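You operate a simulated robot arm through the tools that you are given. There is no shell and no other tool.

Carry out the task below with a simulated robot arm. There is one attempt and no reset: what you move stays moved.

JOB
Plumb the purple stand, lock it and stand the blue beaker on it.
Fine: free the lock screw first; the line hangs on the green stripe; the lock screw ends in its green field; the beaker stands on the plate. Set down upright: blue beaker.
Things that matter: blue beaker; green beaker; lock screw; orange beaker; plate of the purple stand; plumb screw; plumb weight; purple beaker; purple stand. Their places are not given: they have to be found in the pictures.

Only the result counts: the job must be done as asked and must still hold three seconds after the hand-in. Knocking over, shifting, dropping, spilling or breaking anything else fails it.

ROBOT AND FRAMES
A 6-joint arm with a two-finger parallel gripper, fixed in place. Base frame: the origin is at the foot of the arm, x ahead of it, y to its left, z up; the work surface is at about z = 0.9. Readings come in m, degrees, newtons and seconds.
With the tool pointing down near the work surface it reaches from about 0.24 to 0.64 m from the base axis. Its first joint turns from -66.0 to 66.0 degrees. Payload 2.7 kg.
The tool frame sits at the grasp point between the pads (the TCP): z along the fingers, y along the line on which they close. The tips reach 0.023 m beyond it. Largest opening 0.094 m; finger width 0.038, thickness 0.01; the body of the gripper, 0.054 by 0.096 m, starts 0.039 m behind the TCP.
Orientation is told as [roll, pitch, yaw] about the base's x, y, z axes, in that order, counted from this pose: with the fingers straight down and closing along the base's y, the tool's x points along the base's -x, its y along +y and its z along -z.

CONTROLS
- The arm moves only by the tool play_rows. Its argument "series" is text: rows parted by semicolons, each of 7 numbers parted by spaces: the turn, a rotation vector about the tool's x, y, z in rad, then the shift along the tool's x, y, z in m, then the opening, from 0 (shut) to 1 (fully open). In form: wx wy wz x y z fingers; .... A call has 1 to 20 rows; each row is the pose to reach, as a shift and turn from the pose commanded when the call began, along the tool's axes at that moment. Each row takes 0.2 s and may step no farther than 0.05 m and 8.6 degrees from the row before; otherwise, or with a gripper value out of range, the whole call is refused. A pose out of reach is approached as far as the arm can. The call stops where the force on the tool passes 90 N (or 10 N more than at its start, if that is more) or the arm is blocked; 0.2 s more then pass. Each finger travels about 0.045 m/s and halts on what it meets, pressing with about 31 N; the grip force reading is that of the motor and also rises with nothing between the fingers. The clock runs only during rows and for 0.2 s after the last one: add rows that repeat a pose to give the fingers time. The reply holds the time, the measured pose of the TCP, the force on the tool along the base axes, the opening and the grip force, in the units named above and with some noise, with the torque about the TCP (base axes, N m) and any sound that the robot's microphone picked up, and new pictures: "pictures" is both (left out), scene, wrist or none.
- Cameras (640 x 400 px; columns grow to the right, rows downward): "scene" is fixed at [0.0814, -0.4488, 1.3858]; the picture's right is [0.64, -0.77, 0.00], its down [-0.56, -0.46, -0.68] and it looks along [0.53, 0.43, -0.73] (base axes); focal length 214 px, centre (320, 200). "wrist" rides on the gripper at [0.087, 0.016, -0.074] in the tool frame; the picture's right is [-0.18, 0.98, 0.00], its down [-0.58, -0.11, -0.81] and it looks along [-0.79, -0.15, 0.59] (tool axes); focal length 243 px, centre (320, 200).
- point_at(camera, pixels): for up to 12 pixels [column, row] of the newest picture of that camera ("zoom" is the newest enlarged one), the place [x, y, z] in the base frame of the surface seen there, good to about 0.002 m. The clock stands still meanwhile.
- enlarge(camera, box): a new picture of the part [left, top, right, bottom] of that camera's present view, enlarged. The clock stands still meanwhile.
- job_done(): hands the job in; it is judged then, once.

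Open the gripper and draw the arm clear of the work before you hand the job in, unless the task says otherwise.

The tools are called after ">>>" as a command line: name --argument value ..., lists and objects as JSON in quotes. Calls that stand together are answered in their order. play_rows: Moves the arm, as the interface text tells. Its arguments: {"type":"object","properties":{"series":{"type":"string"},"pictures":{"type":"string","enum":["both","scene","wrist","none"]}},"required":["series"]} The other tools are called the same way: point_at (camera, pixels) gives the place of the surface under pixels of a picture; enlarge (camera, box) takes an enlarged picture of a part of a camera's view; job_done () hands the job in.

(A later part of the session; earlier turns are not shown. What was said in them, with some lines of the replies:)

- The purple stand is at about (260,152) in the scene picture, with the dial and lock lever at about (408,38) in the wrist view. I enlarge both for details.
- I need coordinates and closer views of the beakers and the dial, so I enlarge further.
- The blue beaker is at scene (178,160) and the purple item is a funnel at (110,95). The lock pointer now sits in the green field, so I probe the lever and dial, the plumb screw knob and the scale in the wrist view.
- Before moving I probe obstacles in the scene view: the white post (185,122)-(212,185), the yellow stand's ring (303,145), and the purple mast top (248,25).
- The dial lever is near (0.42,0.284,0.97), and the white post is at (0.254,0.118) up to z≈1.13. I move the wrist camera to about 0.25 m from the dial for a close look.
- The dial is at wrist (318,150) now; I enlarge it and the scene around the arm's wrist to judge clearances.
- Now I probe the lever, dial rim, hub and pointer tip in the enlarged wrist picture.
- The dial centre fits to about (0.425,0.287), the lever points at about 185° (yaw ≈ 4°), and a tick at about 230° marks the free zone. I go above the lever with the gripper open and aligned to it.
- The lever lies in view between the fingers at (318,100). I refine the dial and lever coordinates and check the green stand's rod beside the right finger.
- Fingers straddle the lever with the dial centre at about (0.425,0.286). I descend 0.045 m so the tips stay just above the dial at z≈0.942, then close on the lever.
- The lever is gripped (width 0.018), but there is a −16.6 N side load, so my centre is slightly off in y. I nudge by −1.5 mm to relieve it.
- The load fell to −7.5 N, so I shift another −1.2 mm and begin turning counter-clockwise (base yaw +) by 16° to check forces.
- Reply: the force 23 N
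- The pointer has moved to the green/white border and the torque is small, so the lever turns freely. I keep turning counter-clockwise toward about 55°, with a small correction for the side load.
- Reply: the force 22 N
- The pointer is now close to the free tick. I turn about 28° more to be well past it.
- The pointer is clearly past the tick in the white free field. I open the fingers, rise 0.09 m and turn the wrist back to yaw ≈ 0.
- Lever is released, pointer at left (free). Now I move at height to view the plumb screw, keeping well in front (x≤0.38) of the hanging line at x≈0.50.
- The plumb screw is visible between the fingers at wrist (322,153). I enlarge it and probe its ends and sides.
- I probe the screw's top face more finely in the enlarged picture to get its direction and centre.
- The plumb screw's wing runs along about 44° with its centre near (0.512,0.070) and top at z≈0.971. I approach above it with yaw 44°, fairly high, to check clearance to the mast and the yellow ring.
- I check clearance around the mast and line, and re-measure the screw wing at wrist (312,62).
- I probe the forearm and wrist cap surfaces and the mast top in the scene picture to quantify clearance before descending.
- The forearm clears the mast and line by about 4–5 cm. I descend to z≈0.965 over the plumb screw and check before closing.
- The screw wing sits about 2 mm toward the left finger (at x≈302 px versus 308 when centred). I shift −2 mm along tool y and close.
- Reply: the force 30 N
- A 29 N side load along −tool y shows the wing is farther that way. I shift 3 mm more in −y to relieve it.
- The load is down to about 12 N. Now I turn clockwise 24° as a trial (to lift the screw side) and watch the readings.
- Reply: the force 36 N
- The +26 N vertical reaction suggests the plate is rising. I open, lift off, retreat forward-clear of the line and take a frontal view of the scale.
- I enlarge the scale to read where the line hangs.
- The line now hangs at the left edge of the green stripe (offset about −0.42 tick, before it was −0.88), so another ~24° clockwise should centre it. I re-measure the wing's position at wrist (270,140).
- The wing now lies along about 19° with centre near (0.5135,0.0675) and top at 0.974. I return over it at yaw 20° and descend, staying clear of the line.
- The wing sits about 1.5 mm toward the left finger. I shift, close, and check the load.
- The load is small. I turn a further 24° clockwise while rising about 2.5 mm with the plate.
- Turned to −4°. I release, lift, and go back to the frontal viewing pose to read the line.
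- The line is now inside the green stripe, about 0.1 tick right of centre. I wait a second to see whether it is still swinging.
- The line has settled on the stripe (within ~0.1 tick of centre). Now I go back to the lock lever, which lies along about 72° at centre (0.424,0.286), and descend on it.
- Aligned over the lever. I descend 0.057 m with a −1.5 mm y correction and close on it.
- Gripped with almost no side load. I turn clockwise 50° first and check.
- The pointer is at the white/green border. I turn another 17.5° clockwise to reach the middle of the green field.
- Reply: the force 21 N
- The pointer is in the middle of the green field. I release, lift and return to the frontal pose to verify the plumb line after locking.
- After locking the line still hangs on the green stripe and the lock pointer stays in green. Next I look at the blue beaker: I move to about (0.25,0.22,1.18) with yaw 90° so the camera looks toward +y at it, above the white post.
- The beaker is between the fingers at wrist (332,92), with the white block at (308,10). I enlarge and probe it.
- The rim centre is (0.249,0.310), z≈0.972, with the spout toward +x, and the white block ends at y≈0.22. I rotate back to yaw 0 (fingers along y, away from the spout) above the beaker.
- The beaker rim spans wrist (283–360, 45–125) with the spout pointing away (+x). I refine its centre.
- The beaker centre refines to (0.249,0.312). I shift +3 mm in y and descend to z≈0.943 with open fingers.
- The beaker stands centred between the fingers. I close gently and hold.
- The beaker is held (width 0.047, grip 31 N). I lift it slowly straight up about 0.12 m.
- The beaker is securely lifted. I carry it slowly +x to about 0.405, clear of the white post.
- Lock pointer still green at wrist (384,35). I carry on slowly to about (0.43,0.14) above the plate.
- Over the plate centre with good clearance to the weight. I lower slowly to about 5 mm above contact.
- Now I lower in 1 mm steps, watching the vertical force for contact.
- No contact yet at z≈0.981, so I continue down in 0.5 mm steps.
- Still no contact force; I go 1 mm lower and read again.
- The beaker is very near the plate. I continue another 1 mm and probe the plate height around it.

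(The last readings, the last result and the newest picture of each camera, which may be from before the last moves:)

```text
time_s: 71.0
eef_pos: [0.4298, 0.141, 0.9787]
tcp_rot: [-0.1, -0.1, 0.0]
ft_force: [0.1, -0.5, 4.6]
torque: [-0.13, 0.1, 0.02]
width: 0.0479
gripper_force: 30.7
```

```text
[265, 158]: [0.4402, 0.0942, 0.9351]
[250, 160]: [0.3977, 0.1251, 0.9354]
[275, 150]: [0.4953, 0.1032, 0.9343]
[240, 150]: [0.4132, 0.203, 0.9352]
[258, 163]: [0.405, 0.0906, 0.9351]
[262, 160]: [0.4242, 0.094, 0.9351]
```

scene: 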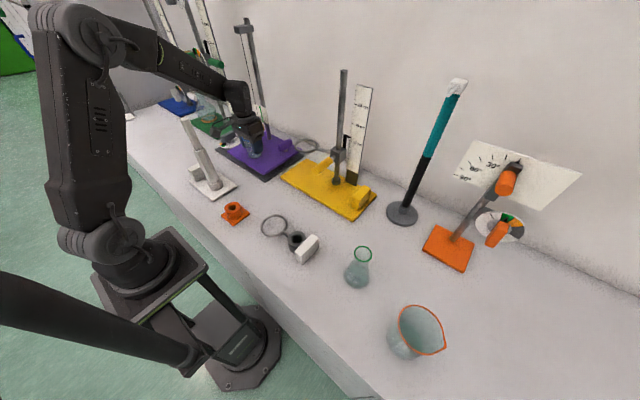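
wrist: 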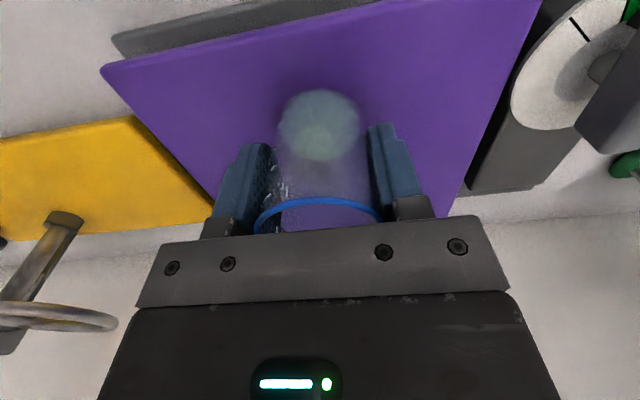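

Contact is felt (+4.6 N). I release slowly.

>>> play_rows --series "0 0 0 0 0 0 0.45; 0 0 0 0 0 0 0.5; 0 0 0 0 0 0 0.53; 0 0 0 0 0 0 0.56; 0 0 0 0 0 0 0.6; 0 0 0 0 0 0 0.67; 0 0 0 0 0 0 0.75; 0 0 0 0 0 0 0.85; 0 0 0 0 0 0 0.9; 0 0 0 0 0 0 0.9"

>>> enlarge --camera "scene" --box '[235, 120, 285, 170]'

```text
time_s: 73.2
eef_pos: [0.4293, 0.1396, 0.9783]
tcp_rot: [0.0, 0.0, -0.2]
ft_force: [-0.9, -0.4, 0.5]
torque: [-0.01, 0.02, -0.02]
width: 0.0845
gripper_force: 0.1
```

scene: 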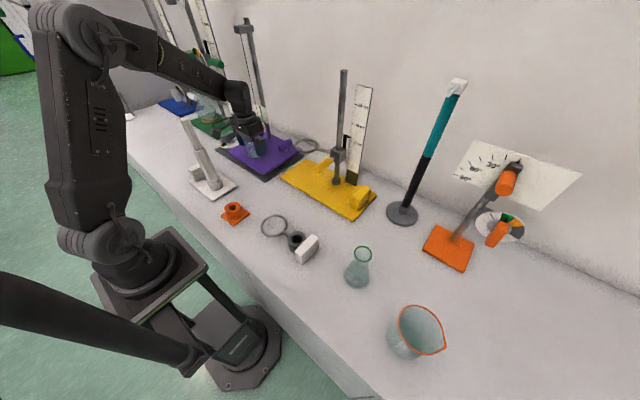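
wrist: 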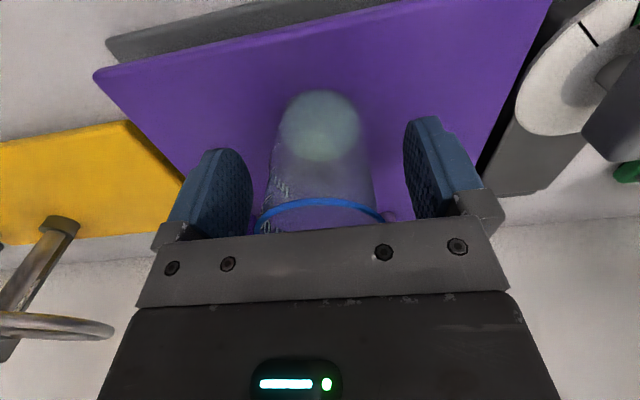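

```text
8.00 times, centred on (260, 145) of scene
```

zoom: 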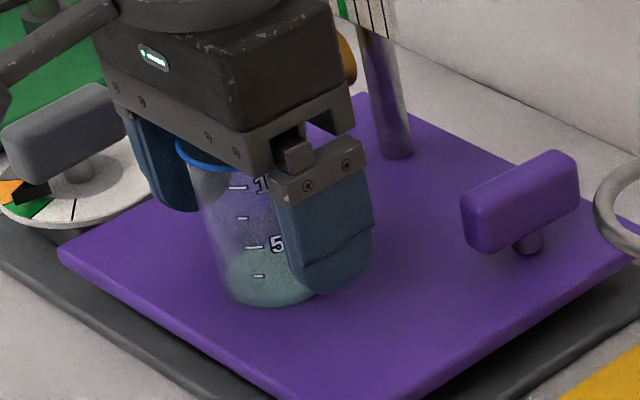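

The beaker stands freely on the plate. I rise straight up, then draw back to the frontal view for the final check.

>>> play_rows --series "0 0 0 0 0 -0.01 0.9; 0 0 0 0 0 -0.03 0.9; 0 0 0 0 0 -0.06 0.9; 0 0 0 0 0 -0.1 0.9; 0 0 0 0 0 -0.14 0.9; 0 0 0 0.02 0.01 -0.18 0.9; 0 0 0 0.04 0.02 -0.2 0.9; 0 0 0 0.04 0.022 -0.2 0.9; 0 0 0 0.04 0.022 -0.2 0.9; 0 0 0 0.04 0.022 -0.2 0.9; 0 0 0 0.04 0.022 -0.2 0.9; 0 0 0 0.04 0.022 -0.2 0.9"

>>> enlarge --camera "wrist" --box '[315, 110, 395, 200]'

>>> enlarge --camera "scene" --box '[200, 90, 320, 180]'

```text
time_s: 75.8
eef_pos: [0.3882, 0.1615, 1.1779]
tcp_rot: [0.0, -0.1, -0.1]
ft_force: [0.1, -0.4, -0.8]
torque: [-0.03, 0.01, 0.02]
width: 0.0847
gripper_force: 0.1
```

scene: 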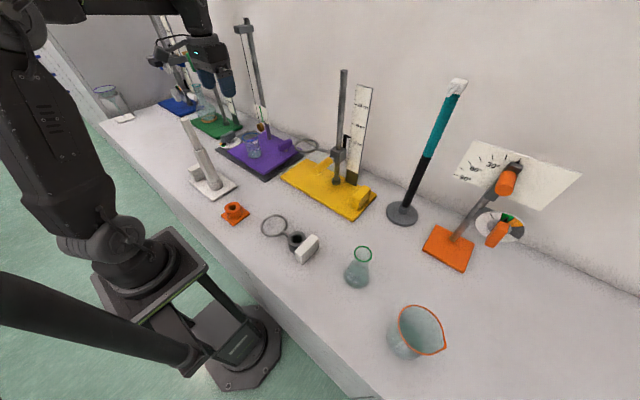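
wrist: 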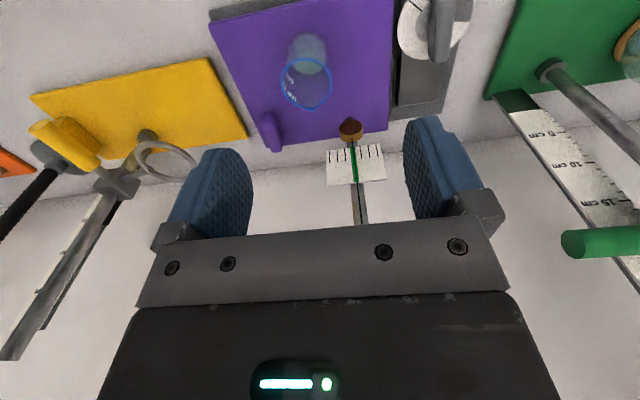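

```text
4.44 times, centred on (355, 155) of wrist
```

zoom: 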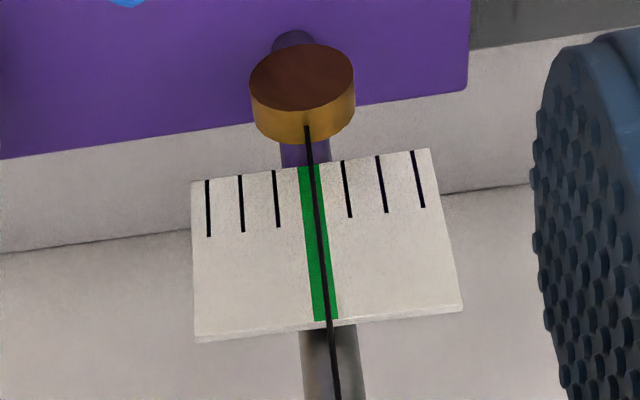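

```text
4.44 times, centred on (260, 135) of scene
```

zoom: 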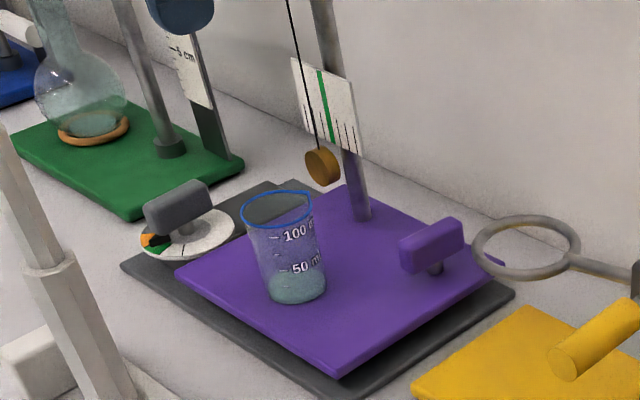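

The beaker stands upright on the plate at scene (254,146), the line hangs on the green stripe, and the lock pointer is in green. I draw the arm further up and clear.

>>> play_rows --series "0 0 0 0.01 0 -0.03 0.9; 0 0 0 0.03 0 -0.06 0.9; 0 0 0 0.05 0 -0.1 0.9; 0 0 0 0.05 0 -0.12 0.9; 0 0 0 0.05 0 -0.12 0.9; 0 0 0 0.05 0 -0.12 0.9; 0 0 0 0.05 0 -0.12 0.9"

>>> enlarge --camera "wrist" --box '[250, 0, 480, 160]'

```text
time_s: 77.4
eef_pos: [0.3385, 0.1625, 1.2978]
tcp_rot: [0.0, 0.0, -0.1]
ft_force: [0.6, -0.1, -1.1]
torque: [-0.02, -0.03, -0.03]
width: 0.0846
gripper_force: 0.0
```

scene: 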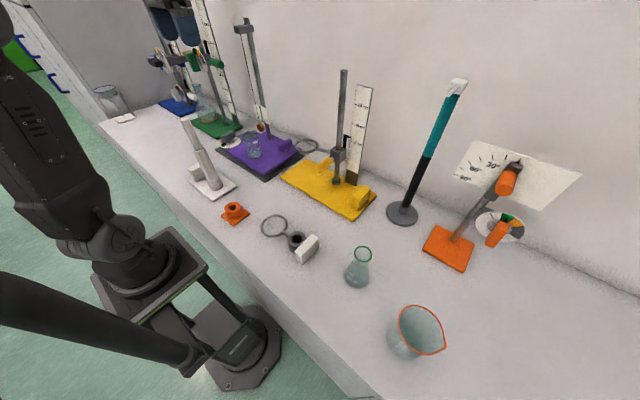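
wrist: 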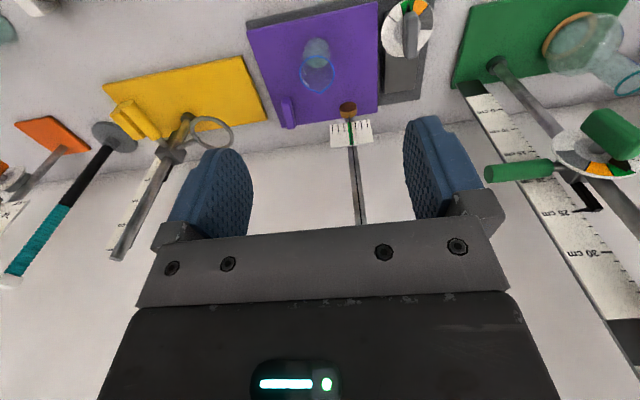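

```text
2.50 times, centred on (365, 80) of wrist
```

zoom: 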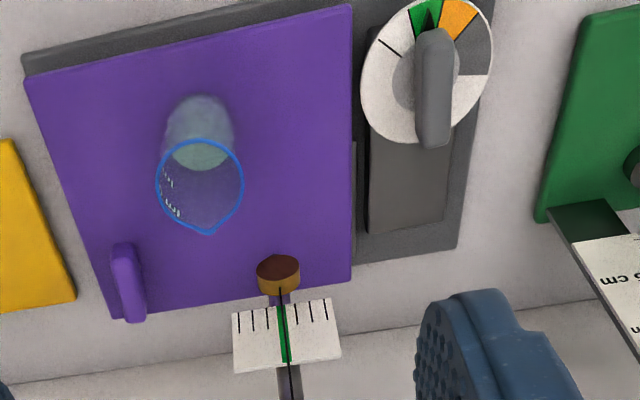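

Everything checks out: the line is on the green stripe, the lock pointer is in its green field, the beaker is upright on the plate, and the arm is clear with the gripper open. I hand the job in.

>>> job_done

```text
The job is handed in.
```

I handed the job in with the purple stand plumbed, locked and carrying the blue beaker. I don't have the verdict; the hand-in only confirmed receipt.

- **Lock screw:** I freed it first, turning it past the tick into the white field. After plumbing I turned it back, and the pointer now sits mid-green.
- **Plumb line:** about 48° clockwise on the plumb screw brought the line onto the green stripe, roughly 0.1 tick right of centre. It stayed on the stripe after locking and after the beaker was set down.
- **Blue beaker:** it stands upright near the middle of the plate, clear of the plumb weight and the plumb screw.
- **Everything else:** in the last pictures nothing else looks moved or spilled. The arm is raised clear with the gripper open.
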